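You operate a simulated robot arm through the tools that you are given. There is no shell and no other tool. Be economical: measure what you need, move in short steps, check, and stop when the job is done.

You are at the controls of a simulated robot arm. One attempt, no reset.

JOB
The reel has tripped: turn the heater off, move its plug to socket B and press the reel's reset.
Fine: switch A off before the plug moves; switch A on again at the end, so the reel's light shows; B stays off. Where these are worked on the way, their far stop is far enough and under half their travel is too little: switch a.

It is judged by the outcome, as a careful person would: the job done as asked, and still so three seconds after it is handed in. It fails if anything else is knocked over, pushed out of place, dropped, spilled or broken.

ROBOT AND FRAMES
A 6-joint arm with a two-finger parallel gripper, fixed in place. Base frame: the origin is at the foot of the arm, x ahead of it, y to its left, z up; the work surface is at about z = 800. Readings come in mm, rad, newtons and seconds.
With the tool pointing down near the work surface it reaches from about 100 to 800 mm from the base axis. Its first joint turns from -2.007 to 2.007 rad. Payload 4.2 kg.
Tool frame: the origin (TCP) lies between the finger pads and is the grasp point; the fingertips stand 23 mm ahead of it; z points along the fingers, y is the line along which they close. Largest opening 94 mm; finger width 38, thickness 10; the body of the gripper, 54 by 96 mm, starts 39 mm behind the TCP.
Orientation is that of the tool frame in the base frame, as a unit quaternion [w, x, y, z]. With the fingers straight down and closing along the base's y, the tool's x points along the base's -x, its y along +y and its z along -z.

CONTROLS
- The arm moves only by the tool arm_command. Its argument "rows" is a list of rows, each a list of 3 entries, a list of its own where there are three numbers: the finger opening in mm, from 0 to 94, then the shift along the tool's x, y, z in mm, then the turn, a rotation vector about the tool's x, y, z in rad. In form: [[jaw, [dx, dy, dz], [ax, ay, az]], ...]. A call has 1 to 10 rows; each row shifts and turns the commanded pose from where the row before left it, along the tool's axes as they then stand. A row lasts 0.2 s, in which the tool goes at most 50 mm and 0.15 rad; a call with a longer step from one row to the next is refused whole, and so is a gripper value outside its range. A pose out of reach is approached as far as the arm can. The call stops where the force on the tool passes 40 N (or 10 N more than at its start, if that is more) or the arm is blocked; 0.2 s more then pass. The fingers move at their own pace (about 108 mm/s each) and stop on an object; they squeeze with about 21 N. The grip force told is the motor's: it shows also when the fingers shut on nothing. Time passes only in rows, and 0.2 s behind the last, so rows that do not move let the fingers close. It gives the time, the measured TCP pose, the force on the tool (base axes), the opening and the grip force at its end, in the units of the frame above (readings bear some noise), with the torque about the TCP (base axes, N m) and any sound that the robot's microphone picked up.
- Cameras (640 x 400 px; columns grow to the right, rows downward): "scene" is fixed at [218.3, -500.4, 1679.2]; the picture's right is [0.37, -0.93, 0.00], its down [-0.76, -0.30, -0.58] and it looks along [0.54, 0.21, -0.81] (base axes); focal length 308 px, centre (320, 200). "wrist" rides on the gripper at [86, 16, -74] in the tool frame; the picture's right is [-0.18, 0.98, 0.00], its down [-0.58, -0.11, -0.81] and it looks along [-0.79, -0.15, 0.59] (tool axes); focal length 243 px, centre (320, 200).
- snapshot(camera): a new picture of that camera. It takes no simulated time.
- lift_body(by): slides the trunk up (or, below 0, down) by that many mm; the arm rides with it, the base frame stays. It gives what a move gives, with no picture.
- locate(camera, pixels): for up to 12 pixels [column, row] of the newest picture of that camera ("zoom" is the newest enlarged one), the place [x, y, z] in the base frame of the surface seen there, good to about 2 mm. It takes no simulated time.
- zoom(camera, box): a new picture of the part [left, top, right, bottom] of that camera's present view, enlarged. It takes no simulated time.
- close_job(): hands the job in; it is judged then, once.

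Keep the steps short. Do not move on a guess: measure, check each grasp and each placing, and mend mistakes. In all there are 80 turns and 38 pictures (those below and enlarged ones count). Leave the gripper open and the arm clear of the work at the hand-in unless told otherwise, and finish with a single line.

The tools are called after "Call:" by a JSON object that holds its "fn" and its "kwargs". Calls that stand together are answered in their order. arm_command: Moves the arm, as the interface text tells. Its arguments: {"type":"object","properties":{"rows":{"type":"array","items":{"type":"array"}}},"required":["rows"]} The other tools are called the same way: lift_body (by) slides the trunk up or down; snapshot (camera) takes a picture; locate (camera, pixels) gives the place of the surface under pixels of a picture; zoom (camera, box) takes an enlarged picture of a part of a camera's view; close_job () hands the job in.

At the start:

```text
t: 0.0
tool_pos: [577.9, -173.9, 1297.7]
tool_rot: [0.0, -0.001, 1.0, 0.0]
force: [-0.1, -0.2, 0.5]
ft_torque: [0.0, 0.0, 0.01]
finger_gap: 93.9
finger_force: 0.1
trunk travel left (down, up): [-925.0, 65.0]
```

scene: 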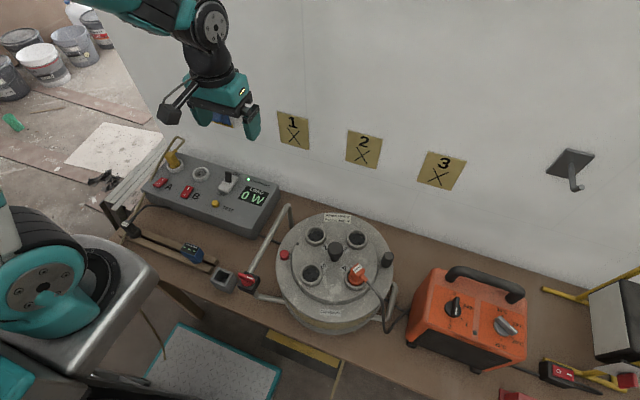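
wrist: 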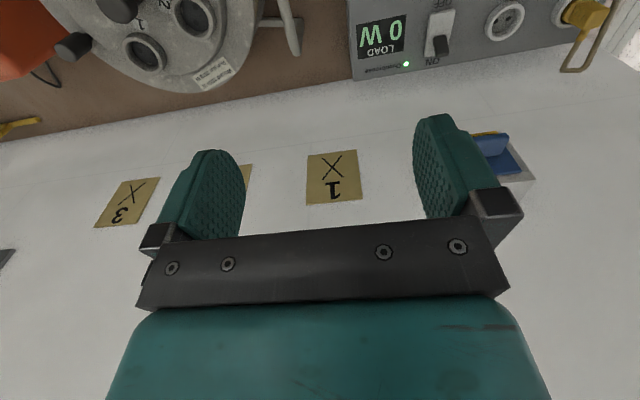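

I see a grey panel (switches A, B, two sockets, a breaker, a test button), a reel and an orange heater. I'll enlarge these first.

Call:
{"fn": "zoom", "kwargs": {"camera": "scene", "box": [110, 130, 290, 243]}}

Call:
{"fn": "zoom", "kwargs": {"camera": "scene", "box": [210, 200, 410, 325]}}

Call:
{"fn": "zoom", "kwargs": {"camera": "scene", "box": [380, 240, 640, 400]}}

```text
3.54 times, centred on (200, 186) of scene
```

zoom: 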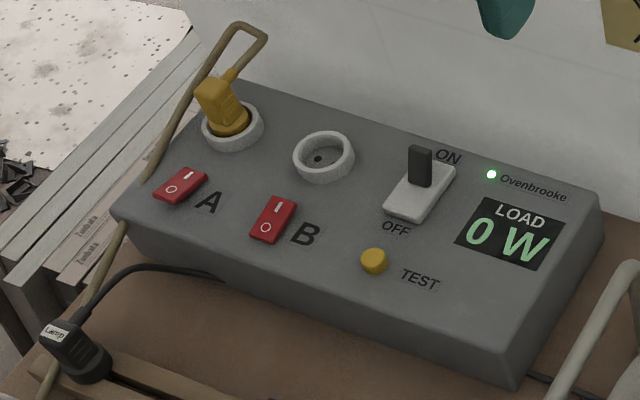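

```text
3.20 times, centred on (310, 262) of scene
```

zoom: 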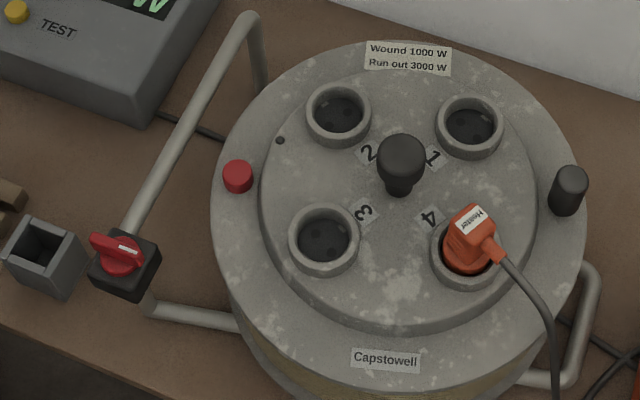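

```text
2.46 times, centred on (510, 320) of scene
```

zoom: 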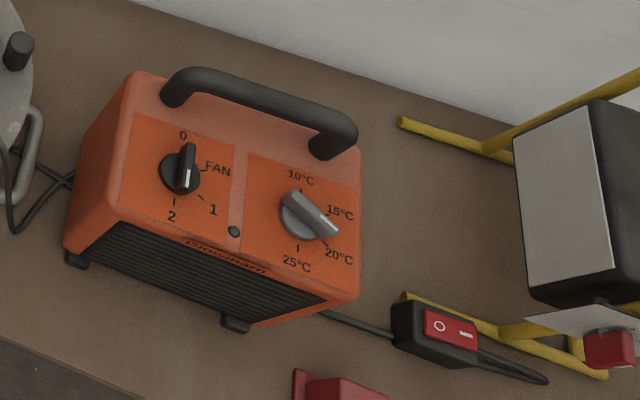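

The heater's plug (orange, labelled) sits in reel socket 4, and the heater dial is not clearly at 0. I'll measure the key points.

Call:
{"fn": "locate", "kwargs": {"camera": "zoom", "pixels": [[188, 148], [186, 185], [180, 172], [165, 185], [183, 136], [171, 216], [212, 210], [217, 168], [300, 200], [260, 90], [232, 231], [350, 290]]}}

Call:
{"fn": "locate", "kwargs": {"camera": "scene", "pixels": [[161, 182], [187, 191], [201, 173], [199, 174], [215, 203], [284, 254], [354, 273], [358, 268], [356, 284], [335, 252], [175, 160], [250, 220]]}}

Call:
{"fn": "zoom", "kwargs": {"camera": "scene", "box": [425, 280, 505, 330]}}

```text
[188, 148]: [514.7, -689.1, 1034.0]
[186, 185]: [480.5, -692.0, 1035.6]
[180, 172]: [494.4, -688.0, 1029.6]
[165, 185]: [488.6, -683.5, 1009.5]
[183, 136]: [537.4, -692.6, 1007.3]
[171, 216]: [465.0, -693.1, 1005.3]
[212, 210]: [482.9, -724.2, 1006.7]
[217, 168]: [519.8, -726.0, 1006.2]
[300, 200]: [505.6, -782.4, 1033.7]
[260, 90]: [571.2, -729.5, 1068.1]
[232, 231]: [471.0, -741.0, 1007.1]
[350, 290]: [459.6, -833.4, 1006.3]
```

```text
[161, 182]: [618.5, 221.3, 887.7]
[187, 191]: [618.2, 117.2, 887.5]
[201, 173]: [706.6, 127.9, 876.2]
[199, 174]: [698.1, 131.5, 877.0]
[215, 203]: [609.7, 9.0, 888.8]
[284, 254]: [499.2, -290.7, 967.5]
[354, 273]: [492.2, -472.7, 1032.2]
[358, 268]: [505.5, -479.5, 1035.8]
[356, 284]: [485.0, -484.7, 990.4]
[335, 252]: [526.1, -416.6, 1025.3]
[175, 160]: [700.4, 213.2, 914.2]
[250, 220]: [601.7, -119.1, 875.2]
```

```text
8.00 times, centred on (465, 305) of scene
```

zoom: 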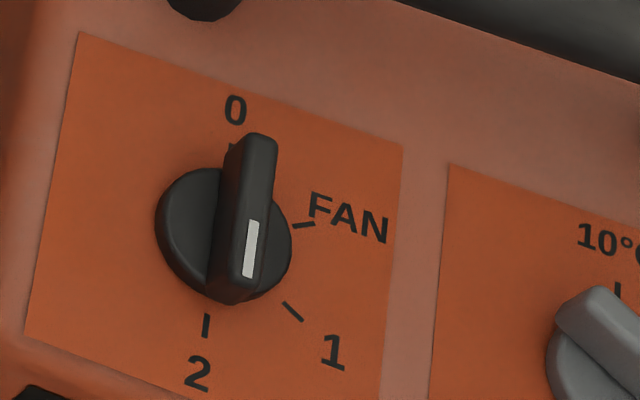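

The black dial bar runs along x with its white mark at 2. Position 0 is half a turn anticlockwise seen from above. The dial centre is about (497,-690), top z 1035. I'll move towards it, high up.

Call:
{"fn": "arm_command", "kwargs": {"rows": [[94, [7, -48, 6], [0, 0, 0]], [94, [7, -48, 6], [0, 0, 0]], [94, [7, -48, 6], [0, 0, 0]], [94, [7, -48, 6], [0, 0, 0]], [94, [7, -48, 6], [0, 0, 0]], [94, [7, -48, 6], [0, 0, 0]], [94, [7, -48, 6], [0, 0, 0]], [94, [7, -48, 6], [0, 0, 0]], [94, [7, -48, 6], [0, 0, 0]], [94, [7, -48, 6], [0, 0, 0]]]}}

```text
t: 2.2
tool_pos: [506.5, -653.1, 1238.9]
tool_rot: [0.0, 0.0, 1.0, 0.001]
force: [-0.2, 1.3, 1.0]
ft_torque: [-0.03, -0.04, 0.01]
finger_gap: 94.2
finger_force: 0.0
trunk travel left (down, up): [-925.0, 65.0]
```

Reach is fine so far. Next I go above the dial at z≈1110 and narrow the jaw to 50.

Call:
{"fn": "arm_command", "kwargs": {"rows": [[50, [5, -19, 30], [0, 0, 0]], [50, [4.5, -18.4, 35], [0, 0, 0]], [50, [0, 0, 35], [0, 0, 0]], [50, [0, 0, 25], [0, 0, 0]], [50, [0, 0, 0], [0, 0, 0]]]}}

Call:
{"fn": "snapshot", "kwargs": {"camera": "wrist"}}

Call:
{"fn": "snapshot", "kwargs": {"camera": "scene"}}

```text
t: 3.4
tool_pos: [497.8, -691.7, 1112.4]
tool_rot: [0.0, 0.001, 1.0, 0.001]
force: [-0.8, 0.6, -0.4]
ft_torque: [0.01, -0.04, 0.0]
finger_gap: 49.9
finger_force: 0.1
trunk travel left (down, up): [-925.0, 65.0]
```

```text
31 pictures are left
```

wrist: 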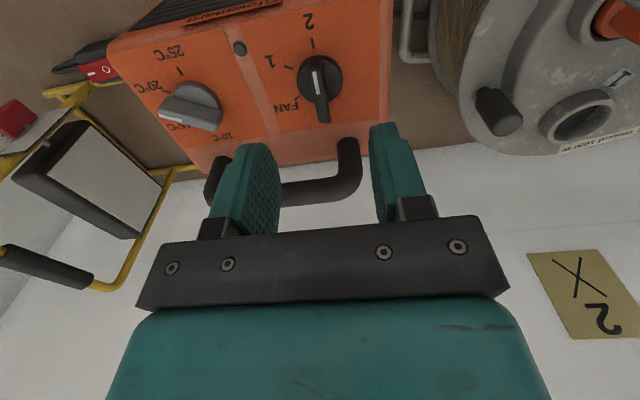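

```text
30 pictures are left
```

scene: 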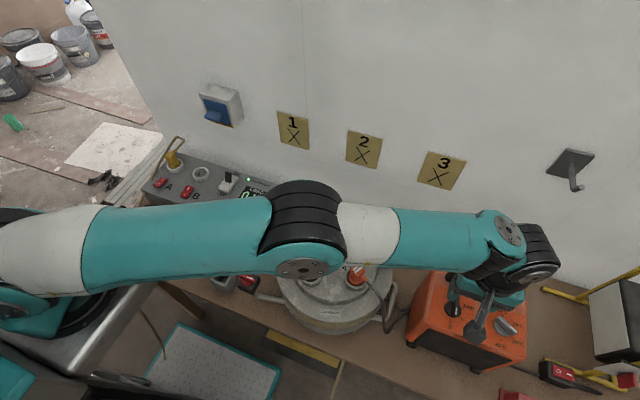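

The wrist view shows the dial, bar at about (318,88). I'll measure its centre and the handle height.

Call:
{"fn": "locate", "kwargs": {"camera": "wrist", "pixels": [[317, 62], [322, 118], [317, 75], [320, 100], [335, 85], [305, 85], [340, 100], [315, 187], [348, 160], [300, 130]]}}

```text
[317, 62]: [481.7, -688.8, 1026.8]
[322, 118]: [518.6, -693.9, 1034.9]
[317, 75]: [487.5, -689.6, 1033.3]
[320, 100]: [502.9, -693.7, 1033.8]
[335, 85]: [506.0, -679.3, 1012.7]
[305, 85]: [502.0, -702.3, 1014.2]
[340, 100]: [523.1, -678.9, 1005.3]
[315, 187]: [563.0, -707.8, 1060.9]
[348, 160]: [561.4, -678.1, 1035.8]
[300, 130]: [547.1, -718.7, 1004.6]
```

Bar centre is about (499,-691), spanning z 1014–1035, and the handle is clear. I descend 71 mm so the tips sit just above the knob disk, then close.

Call:
{"fn": "arm_command", "kwargs": {"rows": [[50, [-1, 0.5, 30], [0, 0, 0]], [50, [0, 0, 25], [0, 0, 0]], [50, [0, 0, 16], [0, 0, 0]], [0, [0, 0, 0], [0, 0, 0]], [0, [0, 0, 0], [0, 0, 0]]]}}

```text
t: 4.6
tool_pos: [498.2, -691.1, 1041.9]
tool_rot: [0.0, 0.001, 1.0, 0.0]
force: [-2.9, -3.3, -0.3]
ft_torque: [-0.08, -0.52, 0.01]
finger_gap: 8.9
finger_force: 20.8
trunk travel left (down, up): [-925.0, 65.0]
```

The bar is gripped at 8.9 mm. I turn anticlockwise, seen from above (negative about tool z).

Call:
{"fn": "arm_command", "kwargs": {"rows": [[0, [0, 0, 0], [0, 0, -0.1]], [0, [0, 0, 0], [0, 0, -0.15]], [0, [0, 0, 0], [0, 0, -0.15]], [0, [0, 0, 0], [0, 0, -0.15]], [0, [0, 0, 0], [0, 0, -0.15]], [0, [0, 0, 0], [0, 0, -0.15]], [0, [0, 0, 0], [0, 0, -0.15]]]}}

```text
t: 6.2
tool_pos: [499.1, -690.1, 1041.5]
tool_rot: [0.0, -0.481, 0.877, 0.001]
force: [-3.5, -1.8, -0.7]
ft_torque: [0.45, -0.28, 0.04]
finger_gap: 8.9
finger_force: 21.0
trunk travel left (down, up): [-925.0, 65.0]
```

The dial turns with little resistance. I continue.

Call:
{"fn": "arm_command", "kwargs": {"rows": [[0, [0, 0, 0], [0, 0, -0.15]], [0, [0, 0, 0], [0, 0, -0.15]], [0, [0, 0, 0], [0, 0, -0.15]], [0, [0, 0, 0], [0, 0, -0.15]], [0, [0, 0, 0], [0, 0, -0.15]], [0, [0, 0, 0], [0, 0, -0.15]], [0, [0, 0, 0], [0, 0, -0.15]], [0, [0, 0, 0], [0, 0, -0.15]], [0, [0, 0, 0], [0, 0, -0.15]], [0, [0, 0, 0], [0, 0, -0.15]]]}}

Call:
{"fn": "zoom", "kwargs": {"camera": "scene", "box": [405, 255, 525, 330]}}

```text
t: 8.4
tool_pos: [516.0, -672.3, 1084.4]
tool_rot: [-0.036, 0.938, -0.344, 0.014]
force: [0.5, 0.0, -0.3]
ft_torque: [0.0, 0.03, -0.01]
finger_gap: 0.0
finger_force: 21.1
out of reach, approached as far as the arm can: row 6, 7, 8, 9, 10
trunk travel left (down, up): [-925.0, 65.0]
```

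```text
5.33 times, centred on (465, 292) of scene
```

zoom: 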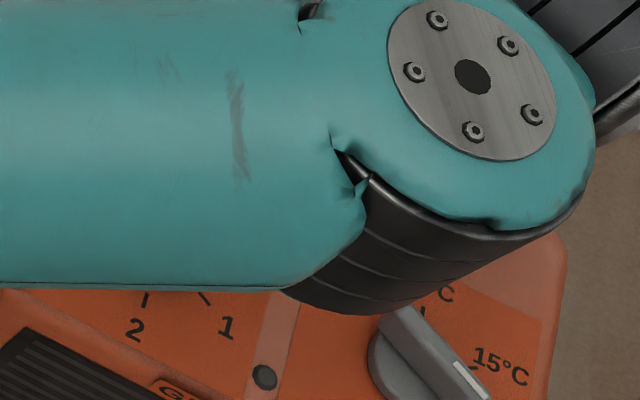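

The wrist limit was met part way and the fingers slipped off the bar. I'll raise, turn back, and look at the dial.

Call:
{"fn": "arm_command", "kwargs": {"rows": [[40, [0, 0, -30], [0, 0, 0.15]], [40, [0, 0, -30], [0, 0, 0.15]], [40, [0, 0, -20], [0, 0, 0.15]], [40, [0, 0, 0], [0, 0, 0.15]], [40, [0, 0, 0], [0, 0, 0.15]], [40, [0, 0, 0], [0, 0, 0.15]], [40, [0, 0, 0], [0, 0, 0.15]], [40, [0, 0, 0], [0, 0, 0.15]]]}}

Call:
{"fn": "snapshot", "kwargs": {"camera": "wrist"}}

```text
t: 10.2
tool_pos: [511.7, -676.9, 1163.1]
tool_rot: [0.038, -0.578, 0.815, 0.009]
force: [0.3, -0.4, 0.1]
ft_torque: [-0.05, -0.02, -0.07]
finger_gap: 40.1
finger_force: 0.1
trunk travel left (down, up): [-925.0, 65.0]
```

```text
28 pictures are left
```

wrist: 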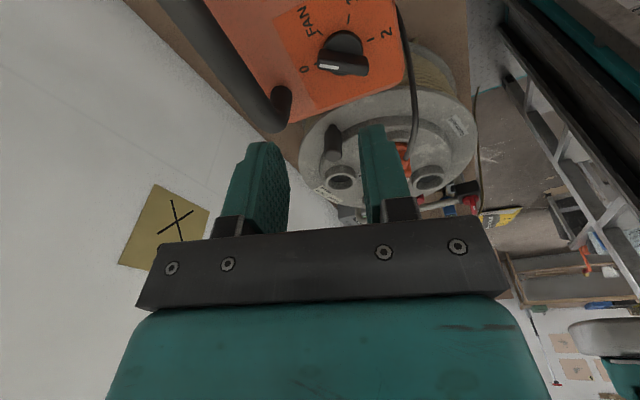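

The white mark is now near 0. I'll look closer and measure the bar's direction.

Call:
{"fn": "zoom", "kwargs": {"camera": "wrist", "box": [270, 0, 430, 100]}}

Call:
{"fn": "locate", "kwargs": {"camera": "wrist", "pixels": [[322, 64], [366, 72], [308, 69], [388, 33], [344, 68]]}}

```text
4.00 times, centred on (350, 50) of wrist
```

zoom: 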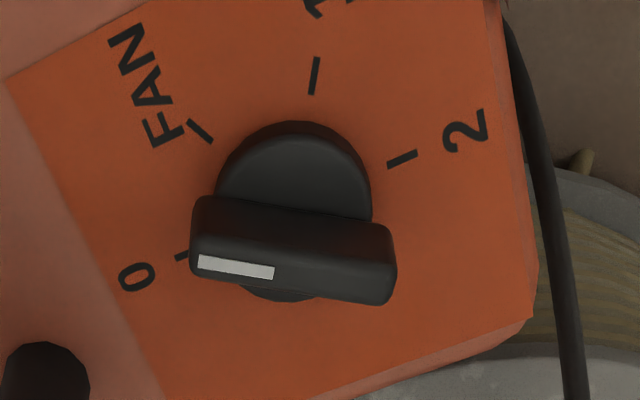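

```text
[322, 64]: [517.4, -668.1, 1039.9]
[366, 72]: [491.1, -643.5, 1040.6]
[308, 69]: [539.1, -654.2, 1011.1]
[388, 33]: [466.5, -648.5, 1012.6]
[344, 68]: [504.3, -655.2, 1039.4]
```

These readings suggest the heater moved about 40 mm, so I check against the scene camera.

Call:
{"fn": "arm_command", "kwargs": {"rows": [[40, [0, 0, -40], [0, 0, 0.15]], [40, [0, 0, -40], [0, 0, 0.15]], [40, [0, 0, -40], [0, 0, 0.15]], [40, [-40, 0, 0], [0, 0, 0.15]], [40, [-40, 0, 0], [0, 0, 0.15]]]}}

Call:
{"fn": "snapshot", "kwargs": {"camera": "scene"}}

```text
t: 11.4
tool_pos: [534.0, -620.9, 1284.7]
tool_rot: [0.031, -0.238, 0.97, 0.022]
force: [-1.9, -0.3, -0.2]
ft_torque: [0.04, 0.0, 0.0]
finger_gap: 40.2
finger_force: 0.1
out of reach, approached as far as the arm can: row 2, 3
trunk travel left (down, up): [-925.0, 65.0]
```

```text
26 pictures are left
```

scene: 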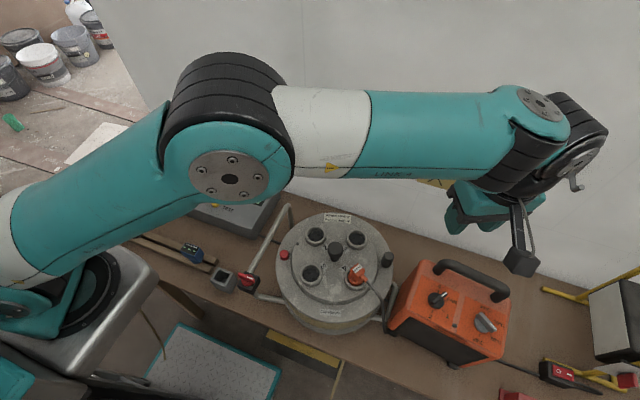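

The heater did slide, about 40 mm toward the reel. I'll measure exactly how far so I can put it back.

Call:
{"fn": "zoom", "kwargs": {"camera": "scene", "box": [360, 240, 620, 400]}}

```text
2.46 times, centred on (490, 320) of scene
```

zoom: 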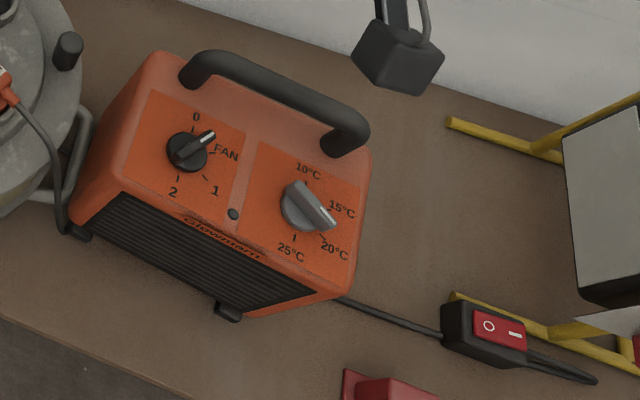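

Call:
{"fn": "locate", "kwargs": {"camera": "zoom", "pixels": [[196, 117], [173, 191], [214, 190], [227, 152], [234, 214], [351, 285], [212, 133], [170, 157], [285, 80], [188, 153], [90, 215], [310, 207]]}}

```text
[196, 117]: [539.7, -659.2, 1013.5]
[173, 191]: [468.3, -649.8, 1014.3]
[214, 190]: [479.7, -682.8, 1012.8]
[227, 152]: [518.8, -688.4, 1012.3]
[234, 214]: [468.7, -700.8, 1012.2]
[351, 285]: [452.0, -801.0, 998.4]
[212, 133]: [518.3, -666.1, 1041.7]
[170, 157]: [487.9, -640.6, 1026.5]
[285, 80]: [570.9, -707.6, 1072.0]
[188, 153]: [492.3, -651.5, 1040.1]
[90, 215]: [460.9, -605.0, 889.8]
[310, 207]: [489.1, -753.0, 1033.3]
```

The heater has shifted about +36 mm in y, turned about -8°, and its left side is up about 7 mm. The dial is ~23° short of 0. My plan is to grip the dial bar again, turn it to the 0 stop, and use that grip to bring the heater back. First I square the tool to the bar.

Call:
{"fn": "arm_command", "kwargs": {"rows": [[40, [0, 0, 10], [0.0087, 0.0072, 0.1435]], [40, [0, 0, 10], [0.0087, 0.0072, 0.1435]], [40, [0, 0, 10], [0.0087, 0.0072, 0.1435]], [40, [0, 0, 10], [0.0087, 0.0072, 0.1435]], [40, [0, 0, 10], [0.0087, 0.0072, 0.1435]], [40, [0, 0, 10], [0.0087, 0.0072, 0.1435]], [40, [0, 0, 10], [0.0087, 0.0072, 0.1435]]]}}

Call:
{"fn": "zoom", "kwargs": {"camera": "scene", "box": [380, 245, 500, 320]}}

```text
t: 13.0
tool_pos: [536.9, -618.1, 1214.4]
tool_rot: [0.001, 0.257, 0.966, 0.001]
force: [-0.2, -0.7, -0.7]
ft_torque: [-0.02, -0.02, 0.01]
finger_gap: 40.2
finger_force: 0.1
trunk travel left (down, up): [-925.0, 65.0]
```

```text
5.33 times, centred on (440, 282) of scene
```

zoom: 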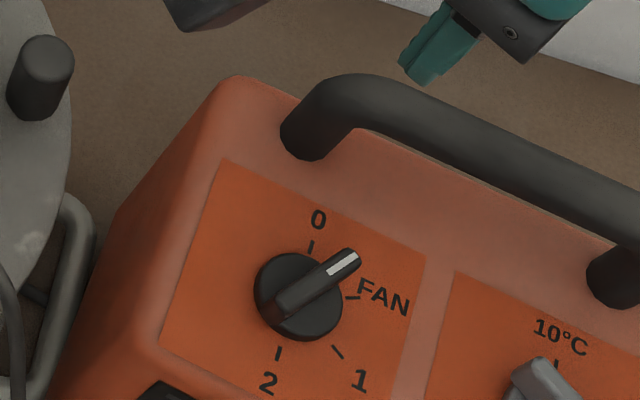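

Call:
{"fn": "locate", "kwargs": {"camera": "zoom", "pixels": [[285, 302], [348, 256], [316, 280], [311, 240], [278, 352], [340, 350], [170, 290], [370, 110], [255, 90], [600, 330]]}}

```text
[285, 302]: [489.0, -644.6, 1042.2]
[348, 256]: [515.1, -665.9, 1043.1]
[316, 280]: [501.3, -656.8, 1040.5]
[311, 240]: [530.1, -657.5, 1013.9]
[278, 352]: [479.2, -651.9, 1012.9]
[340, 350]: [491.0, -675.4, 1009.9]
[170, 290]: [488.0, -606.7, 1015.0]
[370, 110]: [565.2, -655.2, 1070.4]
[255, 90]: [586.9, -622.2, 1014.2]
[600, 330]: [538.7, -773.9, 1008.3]
```

Bar centre (503,-655.5), direction -39°. I move above it, then descend and grip.

Call:
{"fn": "arm_command", "kwargs": {"rows": [[45, [0, 0, 0], [0, 0, 0.142]], [45, [1.4, -25, 20], [0, 0, 0]], [45, [1.4, -25.5, 20], [0, 0, 0]], [45, [0, 0, 40], [0, 0, 0]], [45, [0, 0, 0], [0, 0, 0]]]}}

```text
t: 14.2
tool_pos: [503.7, -655.6, 1134.6]
tool_rot: [0.001, 0.324, 0.946, 0.001]
force: [-0.1, 0.2, 0.5]
ft_torque: [-0.04, -0.03, -0.03]
finger_gap: 44.8
finger_force: 0.0
trunk travel left (down, up): [-925.0, 65.0]
```

Well placed. Down 87 mm to TCP z≈1047.5, then close.

Call:
{"fn": "arm_command", "kwargs": {"rows": [[45, [0, 0, 40], [0, 0, 0]], [45, [0, 0, 30], [0, 0, 0]], [45, [0, 0, 17], [0, 0, 0]], [0, [0, 0, 0], [0, 0, 0]], [0, [0, 0, 0], [0, 0, 0]]]}}

```text
t: 15.4
tool_pos: [503.6, -656.7, 1048.0]
tool_rot: [0.001, 0.324, 0.946, 0.001]
force: [-0.4, 2.7, -0.1]
ft_torque: [0.11, -0.44, -0.03]
finger_gap: 9.4
finger_force: 21.0
trunk travel left (down, up): [-925.0, 65.0]
```

Gripped. I turn anticlockwise about 0.58 rad to reach 0, watching the torque.

Call:
{"fn": "arm_command", "kwargs": {"rows": [[0, [0, 0, 0], [0, 0, -0.12]], [0, [0, 0, 0], [0, 0, -0.12]], [0, [0, 0, 0], [0, 0, -0.12]], [0, [0, 0, 0], [0, 0, -0.12]], [0, [0, 0, 0], [0, 0, -0.1]]]}}

```text
t: 16.6
tool_pos: [504.6, -655.7, 1047.2]
tool_rot: [0.0, 0.04, 0.999, 0.0]
force: [-0.9, 1.0, 0.5]
ft_torque: [0.33, 0.21, -0.01]
finger_gap: 8.9
finger_force: 21.2
trunk travel left (down, up): [-925.0, 65.0]
```

Tool is now at the 0 angle. Keeping the grip, I slide the heater back along -y gently, watching the force.

Call:
{"fn": "arm_command", "kwargs": {"rows": [[0, [0.3, -5, 0], [0, 0, 0]], [0, [0.3, -5, 0], [0, 0, 0]], [0, [0.3, -5, 0], [0, 0, 0]], [0, [0.3, -5, 0], [0, 0, 0]]]}}

Call:
{"fn": "zoom", "kwargs": {"camera": "scene", "box": [360, 240, 620, 400]}}

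```text
t: 17.6
tool_pos: [501.2, -676.2, 1047.6]
tool_rot: [0.001, 0.04, 0.999, 0.0]
force: [-1.8, 2.9, -0.3]
ft_torque: [0.36, 0.24, -0.02]
finger_gap: 9.1
finger_force: 21.1
trunk travel left (down, up): [-925.0, 65.0]
```

```text
2.46 times, centred on (490, 320) of scene
```

zoom: 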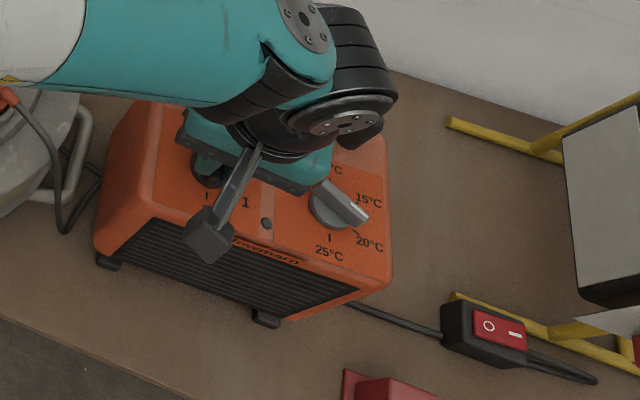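

It slides. I measure its pose now (front screw (266,223), label 1, front corner).

Call:
{"fn": "locate", "kwargs": {"camera": "zoom", "pixels": [[266, 224], [244, 202], [207, 196], [328, 254], [368, 198], [165, 130], [158, 200], [325, 205]]}}

```text
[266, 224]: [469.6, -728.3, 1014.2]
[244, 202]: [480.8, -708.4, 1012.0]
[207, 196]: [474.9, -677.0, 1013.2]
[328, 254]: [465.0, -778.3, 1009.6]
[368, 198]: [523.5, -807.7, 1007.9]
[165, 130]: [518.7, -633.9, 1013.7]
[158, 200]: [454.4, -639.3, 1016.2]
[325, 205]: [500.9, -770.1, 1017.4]
```

Remaining: about -15 mm in y and a few degrees. I continue with a slight anticlockwise turn against the 0 stop.

Call:
{"fn": "arm_command", "kwargs": {"rows": [[0, [0.5, -5, 0], [0, 0, -0.02]], [0, [0.5, -5, 0], [0, 0, -0.03]], [0, [0.5, -5, 0], [0, 0, -0.03]], [0, [0, 0, 0], [0, 0, 0]]]}}

Call:
{"fn": "zoom", "kwargs": {"camera": "scene", "box": [380, 240, 640, 400]}}

```text
t: 18.6
tool_pos: [499.1, -690.2, 1049.1]
tool_rot: [0.001, 0.0, 1.0, 0.001]
force: [-1.0, 1.2, -0.2]
ft_torque: [0.27, 0.16, -0.02]
finger_gap: 8.6
finger_force: 20.9
trunk travel left (down, up): [-925.0, 65.0]
```

```text
2.46 times, centred on (510, 320) of scene
```

zoom: 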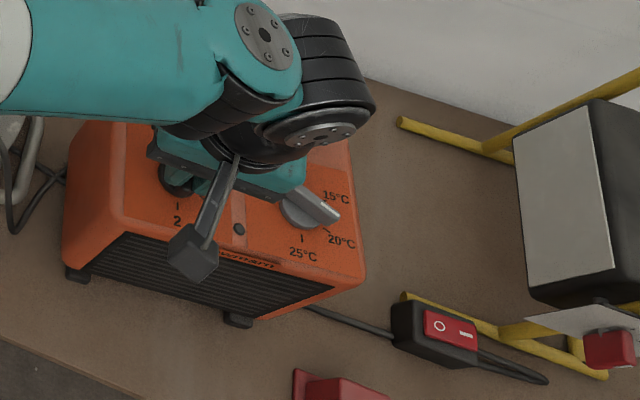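

Compared with the original view the front edge now appears turned the other way. I measure.

Call:
{"fn": "locate", "kwargs": {"camera": "zoom", "pixels": [[177, 222], [239, 228], [303, 254], [341, 241], [140, 130], [123, 200], [118, 228], [330, 285], [310, 215], [178, 205], [300, 238], [75, 272]]}}

```text
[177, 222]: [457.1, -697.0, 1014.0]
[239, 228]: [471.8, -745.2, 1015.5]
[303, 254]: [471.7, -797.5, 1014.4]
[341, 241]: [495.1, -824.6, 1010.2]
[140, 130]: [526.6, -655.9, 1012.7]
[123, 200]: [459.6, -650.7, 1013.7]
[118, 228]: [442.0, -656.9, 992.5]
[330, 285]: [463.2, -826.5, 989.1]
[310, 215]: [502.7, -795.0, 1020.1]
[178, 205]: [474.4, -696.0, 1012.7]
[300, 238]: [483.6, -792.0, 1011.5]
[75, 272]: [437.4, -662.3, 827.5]
```

The heater is back within about 4 mm in y but turned roughly +6° and still 7 mm high. I release, rise and take a clear look.

Call:
{"fn": "arm_command", "kwargs": {"rows": [[45, [0, 0, 0], [0, 0, 0]], [45, [0, 0, -10], [0, 0, 0]], [45, [0, 0, -40], [0, 0, 0]], [45, [0, 20, -40], [0, 0, 0]], [45, [-20, 30, -30], [0, 0, 0]], [45, [-20, 35, -20], [0, 0, 0]]]}}

Call:
{"fn": "zoom", "kwargs": {"camera": "scene", "box": [380, 240, 640, 400]}}

Call:
{"fn": "snapshot", "kwargs": {"camera": "wrist"}}

```text
t: 20.0
tool_pos: [538.6, -604.2, 1187.5]
tool_rot: [0.002, 0.0, 1.0, 0.001]
force: [-0.3, -0.6, 0.1]
ft_torque: [0.01, 0.0, 0.01]
finger_gap: 45.1
finger_force: 0.0
trunk travel left (down, up): [-925.0, 65.0]
```

```text
2.46 times, centred on (510, 320) of scene
```

zoom: 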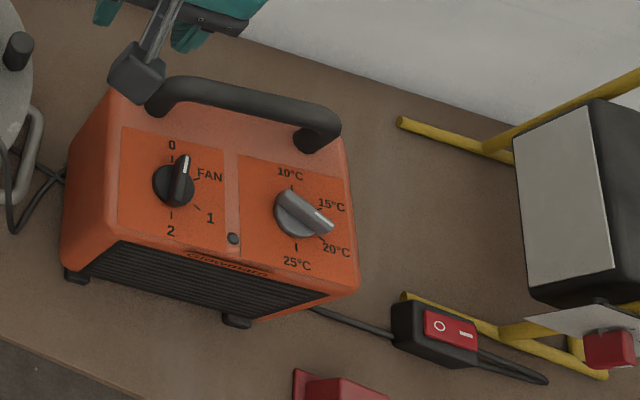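

```text
20 pictures are left
```

wrist: 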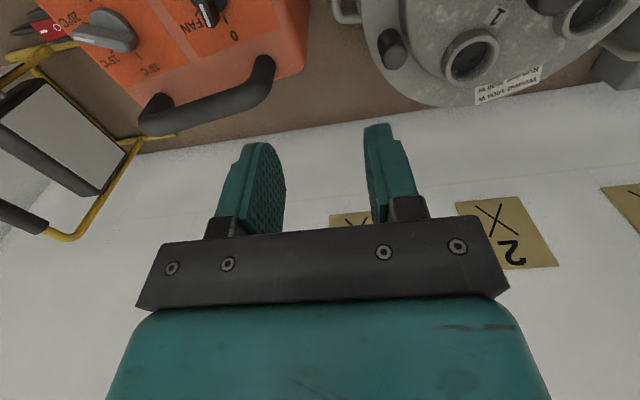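

Call:
{"fn": "locate", "kwargs": {"camera": "zoom", "pixels": [[172, 145], [171, 231], [210, 217], [208, 174], [232, 239], [350, 290], [182, 160], [178, 200], [171, 160], [171, 214], [240, 90], [296, 265]]}}

```text
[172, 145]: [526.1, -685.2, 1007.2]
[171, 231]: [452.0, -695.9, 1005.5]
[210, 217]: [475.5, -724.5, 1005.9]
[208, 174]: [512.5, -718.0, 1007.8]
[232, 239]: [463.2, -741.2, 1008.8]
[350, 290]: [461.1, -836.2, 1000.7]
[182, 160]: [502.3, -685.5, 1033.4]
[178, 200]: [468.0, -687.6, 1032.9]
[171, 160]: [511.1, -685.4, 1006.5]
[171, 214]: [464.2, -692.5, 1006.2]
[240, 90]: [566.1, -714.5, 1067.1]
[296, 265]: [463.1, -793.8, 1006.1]
```

Now level (z≈1006), so the lift came from the grip. The heater is turned +7.8° and its left front stands about 12–20 mm too far toward -x, with the right-front corner in place. I can fix that by pushing the front face's left part in +x. I measure the front face.

Call:
{"fn": "locate", "kwargs": {"camera": "zoom", "pixels": [[115, 250], [112, 268], [130, 262], [125, 278], [75, 277], [200, 290], [300, 300], [310, 375], [110, 300], [240, 322]]}}

```text
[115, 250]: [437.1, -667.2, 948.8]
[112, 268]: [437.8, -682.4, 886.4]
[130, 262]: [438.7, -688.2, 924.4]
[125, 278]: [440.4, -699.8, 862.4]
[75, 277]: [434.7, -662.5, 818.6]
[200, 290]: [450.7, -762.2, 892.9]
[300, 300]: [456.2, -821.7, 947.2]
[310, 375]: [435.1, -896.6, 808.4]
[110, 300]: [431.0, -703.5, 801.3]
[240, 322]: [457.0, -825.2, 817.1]
```

The front face is vertical: x≈437 at its left end, 456 at the right. I go in front of it with closed fingers, tilted 20° so the tips lead.

Call:
{"fn": "arm_command", "kwargs": {"rows": [[0, [39.5, -14.5, 0], [0, 0, 0]], [0, [39.5, -14.5, 0], [0, 0, 0]], [0, [39.5, -14.5, 0], [0, 0, 0]], [0, [40, -14.5, 0], [0, 0, 0]], [0, [0, 0, 0], [0, -0.1163, 0]], [0, [0, 0, 0], [0, -0.1163, 0]], [0, [0, 0, 0], [0, -0.1163, 0]], [0, [14, 0, 38.5], [0, 0, 0]], [0, [14, 0, 38.5], [0, 0, 0]], [0, [14, 0, 38.5], [0, 0, 0]]]}}

```text
t: 22.2
tool_pos: [380.5, -663.6, 1065.3]
tool_rot: [0.174, 0.0, 0.985, 0.001]
force: [0.0, -0.8, 0.2]
ft_torque: [-0.01, -0.02, -0.02]
finger_gap: 0.0
finger_force: 21.0
trunk travel left (down, up): [-925.0, 65.0]
```

Call:
{"fn": "arm_command", "kwargs": {"rows": [[0, [14, 0, 38.5], [0, 0, 0]], [0, [14, 0, 38.5], [0, 0, 0]], [0, [14, 0, 38.5], [0, 0, 0]], [0, [14, 0, 38.5], [0, 0, 0]], [0, [0, 0, 0], [0, 0, 0]]]}}

Call:
{"fn": "snapshot", "kwargs": {"camera": "scene"}}

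```text
t: 23.4
tool_pos: [379.7, -663.0, 900.9]
tool_rot: [0.174, 0.0, 0.985, 0.0]
force: [-0.1, 0.9, -0.2]
ft_torque: [0.02, -0.01, -0.01]
finger_gap: 0.0
finger_force: 21.2
trunk travel left (down, up): [-925.0, 65.0]
```

```text
19 pictures are left
```

scene: 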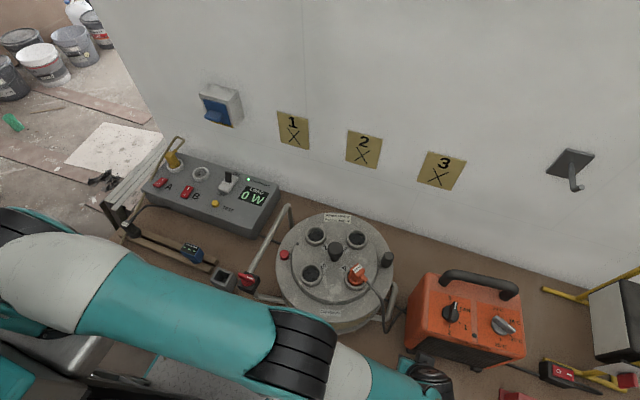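

Clear and in front of the face. Contact is expected after ~31 mm, then I push ~15 mm more in small steps.

Call:
{"fn": "arm_command", "kwargs": {"rows": [[0, [-14.1, 0, 5.1], [0, 0, 0]], [0, [-12.2, 0, 4.4], [0, 0, 0]], [0, [-3.8, 0, 1.4], [0, 0, 0]], [0, [-3.8, 0, 1.4], [0, 0, 0]], [0, [-3.8, 0, 1.4], [0, 0, 0]], [0, [-3.8, 0, 1.4], [0, 0, 0]], [0, [0, 0, 0], [0, 0, 0]]]}}

Call:
{"fn": "zoom", "kwargs": {"camera": "scene", "box": [380, 240, 640, 400]}}

```text
t: 25.0
tool_pos: [424.4, -662.6, 901.6]
tool_rot: [0.175, 0.0, 0.985, 0.001]
force: [-6.0, 1.8, 1.0]
ft_torque: [-0.08, -0.41, 0.13]
finger_gap: 0.0
finger_force: 21.0
trunk travel left (down, up): [-925.0, 65.0]
```

```text
2.46 times, centred on (510, 320) of scene
```

zoom: 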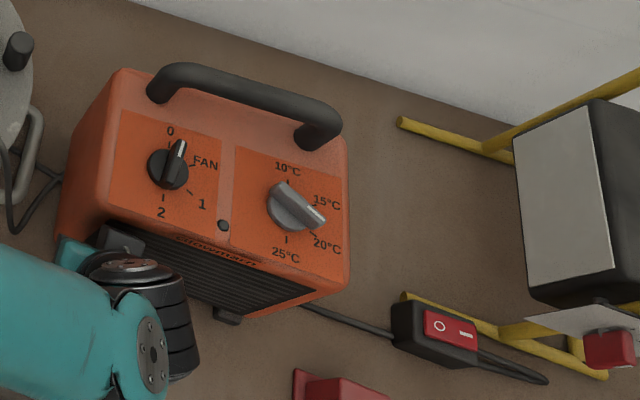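

Call:
{"fn": "locate", "kwargs": {"camera": "zoom", "pixels": [[170, 131], [161, 213], [202, 205], [206, 162], [223, 226], [170, 145], [162, 197], [183, 142], [172, 182], [285, 253], [245, 80], [286, 240]]}}

```text
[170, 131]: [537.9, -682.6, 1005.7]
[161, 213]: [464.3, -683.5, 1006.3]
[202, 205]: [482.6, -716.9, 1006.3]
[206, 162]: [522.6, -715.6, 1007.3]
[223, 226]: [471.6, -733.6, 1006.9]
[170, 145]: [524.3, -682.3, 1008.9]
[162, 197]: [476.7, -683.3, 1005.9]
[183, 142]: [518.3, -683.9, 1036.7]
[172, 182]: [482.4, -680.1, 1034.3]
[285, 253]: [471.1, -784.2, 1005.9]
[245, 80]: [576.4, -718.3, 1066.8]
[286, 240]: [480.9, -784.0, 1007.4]
```

Orientation is restored; everything is now about 8.5 mm too far in +y. I check the gap at the left side face for a small push in -y.

Call:
{"fn": "locate", "kwargs": {"camera": "zoom", "pixels": [[110, 100], [95, 130], [85, 150], [75, 190], [36, 112], [34, 150], [15, 200], [18, 50], [55, 182], [50, 140], [105, 180], [122, 75]]}}

```text
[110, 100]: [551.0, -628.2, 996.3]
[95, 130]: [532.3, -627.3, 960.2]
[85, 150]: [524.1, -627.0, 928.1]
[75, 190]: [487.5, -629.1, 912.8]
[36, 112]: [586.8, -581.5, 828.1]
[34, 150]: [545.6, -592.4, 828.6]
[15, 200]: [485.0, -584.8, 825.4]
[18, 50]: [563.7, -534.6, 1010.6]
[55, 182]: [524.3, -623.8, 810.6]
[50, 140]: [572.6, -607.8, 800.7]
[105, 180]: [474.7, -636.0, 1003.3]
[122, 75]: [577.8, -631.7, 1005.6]
```

The left face is at y≈-627 and the space beside it at z≈970 is clear; the reel tube is low at z 828. I retreat, rise and set the tool upright.

Call:
{"fn": "arm_command", "kwargs": {"rows": [[0, [37.6, 0, -13.7], [0, 0, 0]], [0, [-13.7, 0, -37.6], [0, 0, 0]], [0, [-13.7, 0, -37.6], [0, 0, 0]], [0, [-13.7, 0, -37.6], [0, 0, 0]], [0, [-13.7, 0, -37.6], [0, 0, 0]], [0, [-13.7, 0, -37.6], [0, 0, 0]], [0, [-6, 0, -17], [0, 0.1163, 0]], [0, [0, 0, 0], [0, 0.1163, 0]], [0, [0, 0, 0], [0, 0.1163, 0]]]}}

```text
t: 27.0
tool_pos: [384.1, -663.9, 1119.6]
tool_rot: [0.0, -0.001, 1.0, 0.0]
force: [0.4, -0.7, 0.6]
ft_torque: [-0.01, -0.02, 0.0]
finger_gap: 0.0
finger_force: 21.3
trunk travel left (down, up): [-925.0, 65.0]
```

Call:
{"fn": "arm_command", "kwargs": {"rows": [[0, [-43.7, 21.3, 0], [0, 0, 0]], [0, [-43.7, 21.3, 0], [0, 0, 0]], [0, [-43.7, 21.3, 0], [0, 0, 0]], [0, [0, 0, 44], [0, 0, 0]], [0, [0, 0, 44], [0, 0, 0]], [0, [0, 0, 44], [0, 0, 0]], [0, [0, -10, 0], [0, 0, 0]], [0, [0, -5, 0], [0, 0, 0]]]}}

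```text
t: 28.8
tool_pos: [514.7, -614.1, 986.6]
tool_rot: [0.001, 0.0, 1.0, 0.001]
force: [0.3, 7.3, 2.0]
ft_torque: [-0.11, -0.01, 0.16]
finger_gap: 0.1
finger_force: 20.8
trunk travel left (down, up): [-925.0, 65.0]
```

Contact (7 N). I push 7 mm more.

Call:
{"fn": "arm_command", "kwargs": {"rows": [[0, [0, -2, 0], [0, 0, 0]], [0, [0, -2, 0], [0, 0, 0]], [0, [0, -2, 0], [0, 0, 0]], [0, [0, -1, 0], [0, 0, 0]], [0, [0, 0, 0], [0, 0, 0]], [0, [0, 12, 0], [0, 0, 0]]]}}

Call:
{"fn": "zoom", "kwargs": {"camera": "scene", "box": [380, 240, 640, 400]}}

```text
t: 30.2
tool_pos: [514.5, -610.2, 987.9]
tool_rot: [0.0, 0.001, 1.0, 0.0]
force: [0.4, 0.1, 0.6]
ft_torque: [0.01, -0.03, 0.01]
finger_gap: 0.0
finger_force: 21.3
trunk travel left (down, up): [-925.0, 65.0]
```

```text
2.46 times, centred on (510, 320) of scene
```

zoom: 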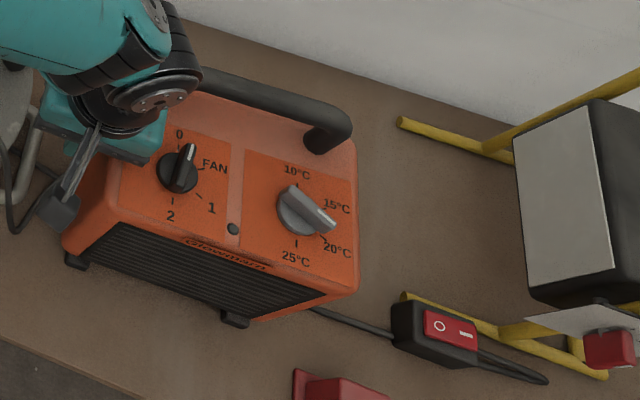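

Call:
{"fn": "locate", "kwargs": {"camera": "zoom", "pixels": [[179, 134], [170, 216], [211, 208], [215, 167], [232, 229], [179, 149], [172, 201], [192, 146], [180, 187], [350, 290]]}}

Call:
{"fn": "zoom", "kwargs": {"camera": "scene", "box": [425, 280, 505, 330]}}

```text
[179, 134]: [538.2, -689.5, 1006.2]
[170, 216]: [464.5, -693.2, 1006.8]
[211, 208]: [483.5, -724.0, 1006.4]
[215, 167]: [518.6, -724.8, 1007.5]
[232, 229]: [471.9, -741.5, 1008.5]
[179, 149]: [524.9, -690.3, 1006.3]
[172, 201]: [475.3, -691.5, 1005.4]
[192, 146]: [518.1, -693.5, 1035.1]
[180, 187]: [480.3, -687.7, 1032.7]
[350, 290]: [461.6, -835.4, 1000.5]
```

```text
8.00 times, centred on (465, 305) of scene
```

zoom: 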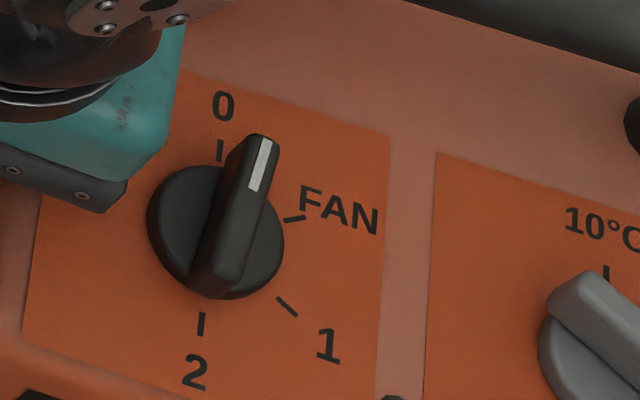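

The heater is back within ~2–3 mm everywhere. The dial is still ~8° short of 0, so I grip it squarely to bring it to the 0 mark, then release.

Call:
{"fn": "arm_command", "kwargs": {"rows": [[0, [0, 2, -45], [0, 0, 0]], [45, [0, 0, -45], [0, 0, 0]], [45, [0, 0, -35], [0, 0, 0]], [45, [7.5, -41.5, 0], [0, 0, 0]], [45, [7.5, -41.5, 0], [0, 0, 0]], [45, [0, 0, 0], [0, 0, 0]]]}}

```text
t: 31.6
tool_pos: [500.2, -692.9, 1112.7]
tool_rot: [0.001, -0.001, 1.0, 0.001]
force: [0.2, -0.1, 0.9]
ft_torque: [-0.01, -0.03, 0.01]
finger_gap: 44.8
finger_force: 0.0
trunk travel left (down, up): [-925.0, 65.0]
```

Call:
{"fn": "arm_command", "kwargs": {"rows": [[45, [1, 2, 35], [0, 0, 0]], [45, [0, 0, 25], [0, 0, 0]], [45, [0, 0, 11], [0, 0, 0]], [0, [0, 0, 0], [0, 0, 0]], [0, [0, 0, 0], [0, 0, 0]], [0, [0, 0, 0], [0, 0, -0.03]], [0, [0, 0, 0], [0, 0, 0]]]}}

```text
t: 33.2
tool_pos: [498.6, -690.0, 1041.2]
tool_rot: [0.001, -0.015, 1.0, 0.0]
force: [-1.1, -4.6, 0.6]
ft_torque: [-0.08, -0.49, -0.08]
finger_gap: 8.8
finger_force: 21.0
trunk travel left (down, up): [-925.0, 65.0]
```

A slight reaction torque shows the stop. I open, rise and check.

Call:
{"fn": "arm_command", "kwargs": {"rows": [[45, [0, 0, 0], [0, 0, 0.03]], [45, [0, 0, 0], [0, 0, 0]], [45, [0, 0, -30], [0, 0, 0]], [45, [0, 0, -45], [0, 0, 0]], [45, [-10, 40, -20], [0, 0, 0]], [45, [-10, 40, -20], [0, 0, 0]]]}}

Call:
{"fn": "zoom", "kwargs": {"camera": "scene", "box": [405, 255, 525, 330]}}

```text
t: 34.6
tool_pos: [520.0, -609.5, 1156.5]
tool_rot: [0.001, 0.0, 1.0, 0.0]
force: [-0.1, -0.5, -0.2]
ft_torque: [0.02, -0.02, 0.03]
finger_gap: 45.0
finger_force: 0.1
trunk travel left (down, up): [-925.0, 65.0]
```

```text
5.33 times, centred on (465, 292) of scene
```

zoom: 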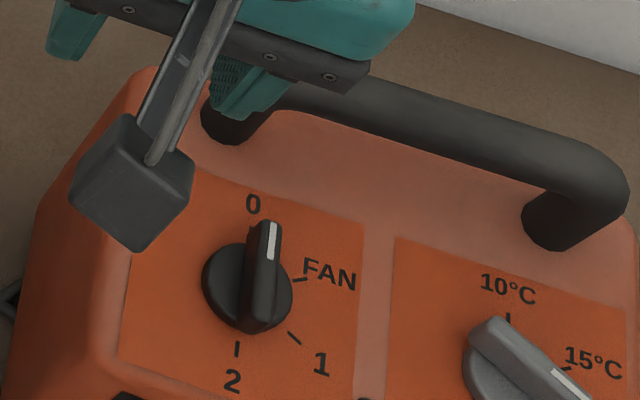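

The dial sits at 0. Next is switch A. I travel high over the reel toward the panel.

Call:
{"fn": "arm_command", "kwargs": {"rows": [[0, [0, 48, -8], [0, 0, 0]], [0, [0, 48, -8], [0, 0, 0]], [0, [0, 48, -8], [0, 0, 0]], [0, [0, 48, -8], [0, 0, 0]], [0, [0, 48, 0], [0, 0, 0]], [0, [0, 48, 0], [0, 0, 0]], [0, [0, 48, 0], [0, 0, 0]], [0, [0, 48, 0], [0, 0, 0]], [0, [0, 48, 0], [0, 0, 0]], [0, [0, 48, 0], [0, 0, 0]]]}}

Call:
{"fn": "arm_command", "kwargs": {"rows": [[0, [5, 48, 0], [0, 0, 0]], [0, [5, 48, 0], [0, 0, 0]], [0, [5, 48, 0], [0, 0, 0]], [0, [5, 48, 0], [0, 0, 0]], [0, [5, 48, 0], [0, 0, 0]], [0, [5, 48, 0], [0, 0, 0]], [0, [5, 0, 47], [0, 0, 0]], [0, [0, 0, 47], [0, 0, 0]], [0, [0, 0, 47], [0, 0, 0]], [0, [0, 0, 40], [0, 0, 0]]]}}

Call:
{"fn": "snapshot", "kwargs": {"camera": "wrist"}}

```text
t: 36.8
tool_pos: [518.2, -127.6, 1187.7]
tool_rot: [0.001, 0.001, 1.0, -0.001]
force: [-0.5, -0.6, 0.3]
ft_torque: [0.03, 0.0, 0.03]
finger_gap: 0.0
finger_force: 21.3
trunk travel left (down, up): [-925.0, 65.0]
```

```text
t: 39.0
tool_pos: [484.2, 159.6, 1007.4]
tool_rot: [0.002, 0.0, 1.0, 0.001]
force: [-0.5, 0.5, 0.4]
ft_torque: [0.03, 0.0, -0.01]
finger_gap: 0.0
finger_force: 20.9
trunk travel left (down, up): [-925.0, 65.0]
```

```text
14 pictures are left
```

wrist: 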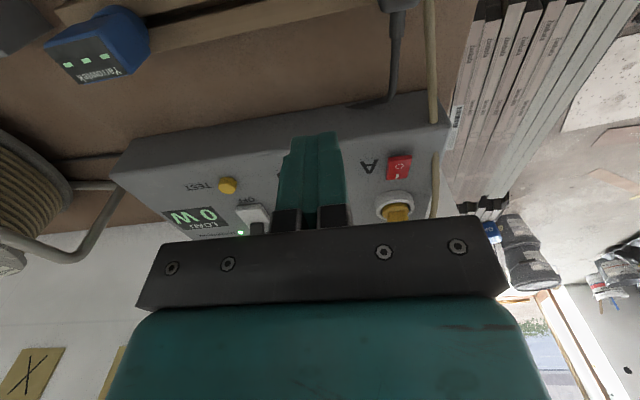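

I see switch A at (399,167). Zoom in for its state.

Call:
{"fn": "zoom", "kwargs": {"camera": "wrist", "box": [350, 130, 446, 190]}}

```text
6.67 times, centred on (398, 160) of wrist
```

zoom: 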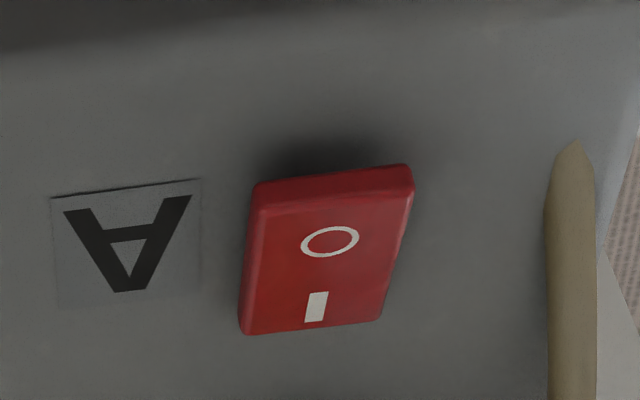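

Call:
{"fn": "locate", "kwargs": {"camera": "zoom", "pixels": [[330, 190], [330, 240], [330, 212], [315, 305], [310, 325], [265, 230], [385, 230], [500, 250], [120, 330], [320, 270], [560, 250]]}}

```text
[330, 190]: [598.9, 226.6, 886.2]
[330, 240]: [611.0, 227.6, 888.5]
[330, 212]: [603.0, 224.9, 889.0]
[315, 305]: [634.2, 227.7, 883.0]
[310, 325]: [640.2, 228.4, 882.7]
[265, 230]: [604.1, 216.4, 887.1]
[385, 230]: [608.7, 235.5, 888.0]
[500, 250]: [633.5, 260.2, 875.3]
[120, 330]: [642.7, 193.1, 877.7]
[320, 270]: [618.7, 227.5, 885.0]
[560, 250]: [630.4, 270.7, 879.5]
```

The O end is high (889) and the I end low (883), so A is on. I press the O end at x≈600, y≈226 with the closed fingertips.

Call:
{"fn": "arm_command", "kwargs": {"rows": [[0, [-35.3, 22.1, 10], [0, 0, 0]], [0, [-35.3, 22.1, 10], [0, 0, 0]], [0, [-35.3, 22.1, 15], [0, 0, 0]], [0, [0, 0, 30], [0, 0, 0]], [0, [0, 0, 22], [0, 0, 0]], [0, [0, 0, 0], [0, 0, 0]]]}}

```text
t: 40.4
tool_pos: [590.0, 224.4, 919.7]
tool_rot: [0.001, 0.0, 1.0, 0.0]
force: [-0.7, 0.1, 0.0]
ft_torque: [-0.01, -0.01, 0.0]
finger_gap: 0.1
finger_force: 20.7
trunk travel left (down, up): [-925.0, 65.0]
```

Call:
{"fn": "arm_command", "kwargs": {"rows": [[0, [0, 0, 6], [0, 0, 0]], [0, [0, 0, 3], [0, 0, 0]], [0, [0, 0, 2], [0, 0, 0]], [0, [0, 0, 2], [0, 0, 0]], [0, [0, 0, 2], [0, 0, 0]], [0, [0, 0, 1.5], [0, 0, 0]], [0, [0, 0, 1.5], [0, 0, 0]], [0, [0, 0, 0], [0, 0, 0]]]}}

```text
t: 42.1
tool_pos: [590.3, 226.8, 907.9]
tool_rot: [0.001, 0.0, 1.0, 0.001]
force: [-9.9, -9.0, 27.4]
ft_torque: [-0.16, -0.29, -0.17]
finger_gap: 0.1
finger_force: 21.5
trunk travel left (down, up): [-925.0, 65.0]
stopped in row 8: the force on the tool passed its limit at 42 N (the readings are from after the stop); the commanded pose is now the measured one
```

The force rose to 42 N at tip z≈885. I lift and check the switch.

Call:
{"fn": "arm_command", "kwargs": {"rows": [[0, [0, 0, -30], [0, 0, 0]], [0, [35, -22, -30], [0, 0, 0]], [0, [35, -22, -30], [0, 0, 0]], [0, [35, -22, 0], [0, 0, 0]]]}}

Call:
{"fn": "zoom", "kwargs": {"camera": "wrist", "box": [350, 130, 446, 190]}}

```text
refused: row 2 steps farther than a row can; nothing moved
```

```text
6.67 times, centred on (398, 160) of wrist
```

zoom: 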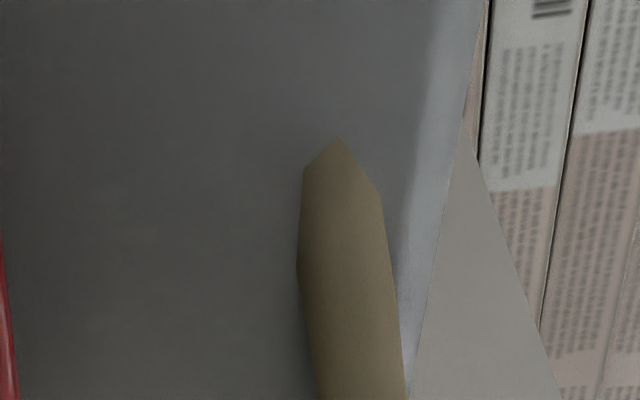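

Call:
{"fn": "arm_command", "kwargs": {"rows": [[0, [0, 0, -30], [0, 0, 0]], [0, [30, -22, -30], [0, 0, 0]], [0, [30, -22, -30], [0, 0, 0]], [0, [35, -22, 0], [0, 0, 0]]]}}

Call:
{"fn": "zoom", "kwargs": {"camera": "wrist", "box": [350, 130, 446, 190]}}

```text
t: 43.1
tool_pos: [496.2, 159.9, 993.5]
tool_rot: [0.002, 0.0, 1.0, 0.001]
force: [-0.2, -0.5, 0.4]
ft_torque: [-0.01, 0.01, 0.03]
finger_gap: 0.0
finger_force: 20.9
trunk travel left (down, up): [-925.0, 65.0]
```

```text
6.67 times, centred on (398, 160) of wrist
```

zoom: 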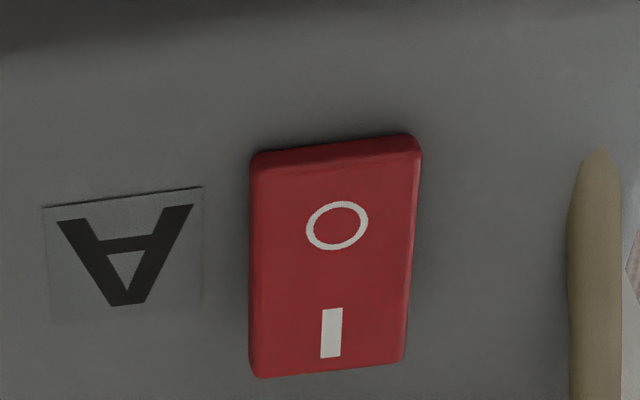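

Call:
{"fn": "locate", "kwargs": {"camera": "zoom", "pixels": [[335, 158], [335, 175], [335, 200], [335, 225], [330, 280], [330, 335], [330, 355], [270, 355], [120, 260]]}}

```text
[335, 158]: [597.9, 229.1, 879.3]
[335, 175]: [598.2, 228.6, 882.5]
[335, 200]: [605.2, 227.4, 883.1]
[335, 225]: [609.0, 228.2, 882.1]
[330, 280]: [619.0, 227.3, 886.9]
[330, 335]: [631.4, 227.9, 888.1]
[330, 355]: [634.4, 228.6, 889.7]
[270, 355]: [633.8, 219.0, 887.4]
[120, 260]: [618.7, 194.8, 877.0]
```

A is off now (O end 882, I end 889). On the way to the plug I look at socket B from the wrist.

Call:
{"fn": "arm_command", "kwargs": {"rows": [[0, [-15, -45, -5], [0, 0, 0]], [0, [-15, -45, -5], [0, 0, 0]], [0, [-10, -20, -5], [0, 0, 0]]]}}

Call:
{"fn": "zoom", "kwargs": {"camera": "wrist", "box": [340, 110, 500, 210]}}

```text
t: 43.9
tool_pos: [534.6, 50.4, 1009.7]
tool_rot: [0.002, -0.001, 1.0, 0.001]
force: [0.7, -0.3, 1.4]
ft_torque: [-0.02, -0.03, 0.01]
finger_gap: 0.1
finger_force: 21.2
trunk travel left (down, up): [-925.0, 65.0]
```

```text
4.00 times, centred on (420, 160) of wrist
```

zoom: 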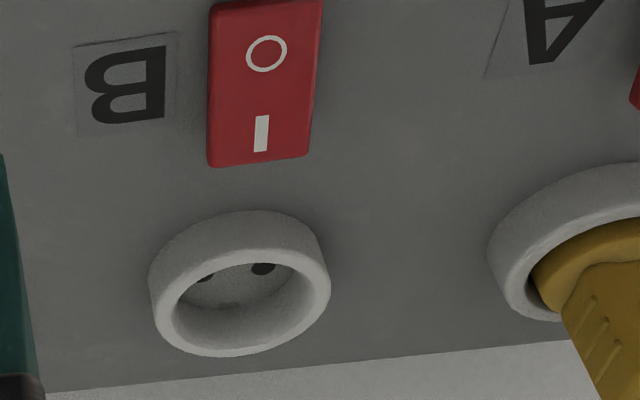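

Call:
{"fn": "locate", "kwargs": {"camera": "zoom", "pixels": [[152, 280], [325, 275], [250, 212], [225, 355], [205, 278], [263, 268], [230, 305], [230, 290], [170, 310], [318, 300], [240, 250], [100, 250]]}}

```text
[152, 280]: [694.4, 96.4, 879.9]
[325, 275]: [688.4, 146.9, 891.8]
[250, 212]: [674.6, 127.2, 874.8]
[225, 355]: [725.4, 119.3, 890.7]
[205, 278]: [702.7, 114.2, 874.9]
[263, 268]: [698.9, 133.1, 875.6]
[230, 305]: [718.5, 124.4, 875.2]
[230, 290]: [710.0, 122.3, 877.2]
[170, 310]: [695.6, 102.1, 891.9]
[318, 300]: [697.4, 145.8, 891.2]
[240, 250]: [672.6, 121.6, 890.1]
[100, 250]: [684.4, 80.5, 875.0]
```

Socket B: rim centre ≈(700,123.5), rim top 891, floor 875, two pin holes side by side along y. I now travel to the heater plug.

Call:
{"fn": "arm_command", "kwargs": {"rows": [[60, [0, 0, -48], [0, 0, 0]], [60, [0, 0, -48], [0, 0, 0]], [60, [0, 0, -48], [0, 0, 0]], [60, [8, -48, 0], [0, 0, 0]], [60, [8, -48, 0], [0, 0, 0]], [60, [8, -48, 0], [0, 0, 0]], [60, [8, -48, 0], [0, 0, 0]], [60, [8, -48, 0], [0, 0, 0]], [60, [8, -48, 0], [0, 0, 0]], [60, [8, -48, 0], [0, 0, 0]]]}}

Call:
{"fn": "arm_command", "kwargs": {"rows": [[60, [12, -48, 0], [0, 0, 0]], [60, [12, -48, 0], [0, 0, 0]], [60, [12, -48, 0], [0, 0, 0]], [60, [12, -45, 0], [0, 0, 0]], [60, [0, -20, 0], [0, 0, 0]]]}}

Call:
{"fn": "snapshot", "kwargs": {"camera": "wrist"}}

```text
t: 46.1
tool_pos: [479.9, -285.8, 1155.1]
tool_rot: [0.001, 0.0, 1.0, 0.001]
force: [-0.3, 0.0, -0.1]
ft_torque: [-0.04, 0.01, 0.0]
finger_gap: 60.0
finger_force: 0.0
trunk travel left (down, up): [-925.0, 65.0]
```

```text
t: 47.3
tool_pos: [430.1, -495.2, 1152.4]
tool_rot: [0.002, 0.0, 1.0, 0.001]
force: [-0.2, -0.7, 0.2]
ft_torque: [-0.01, 0.01, 0.03]
finger_gap: 59.9
finger_force: 0.1
trunk travel left (down, up): [-925.0, 65.0]
```

```text
9 pictures are left
```

wrist: 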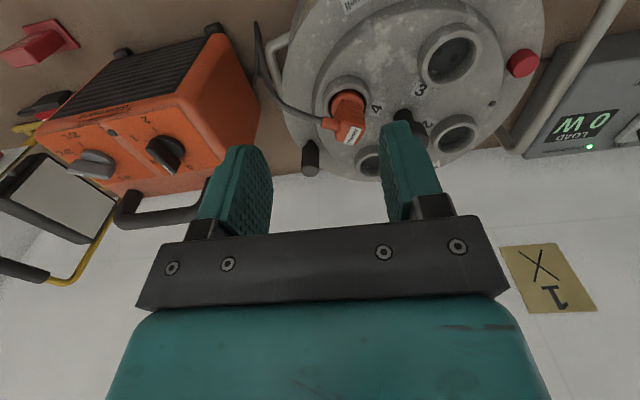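

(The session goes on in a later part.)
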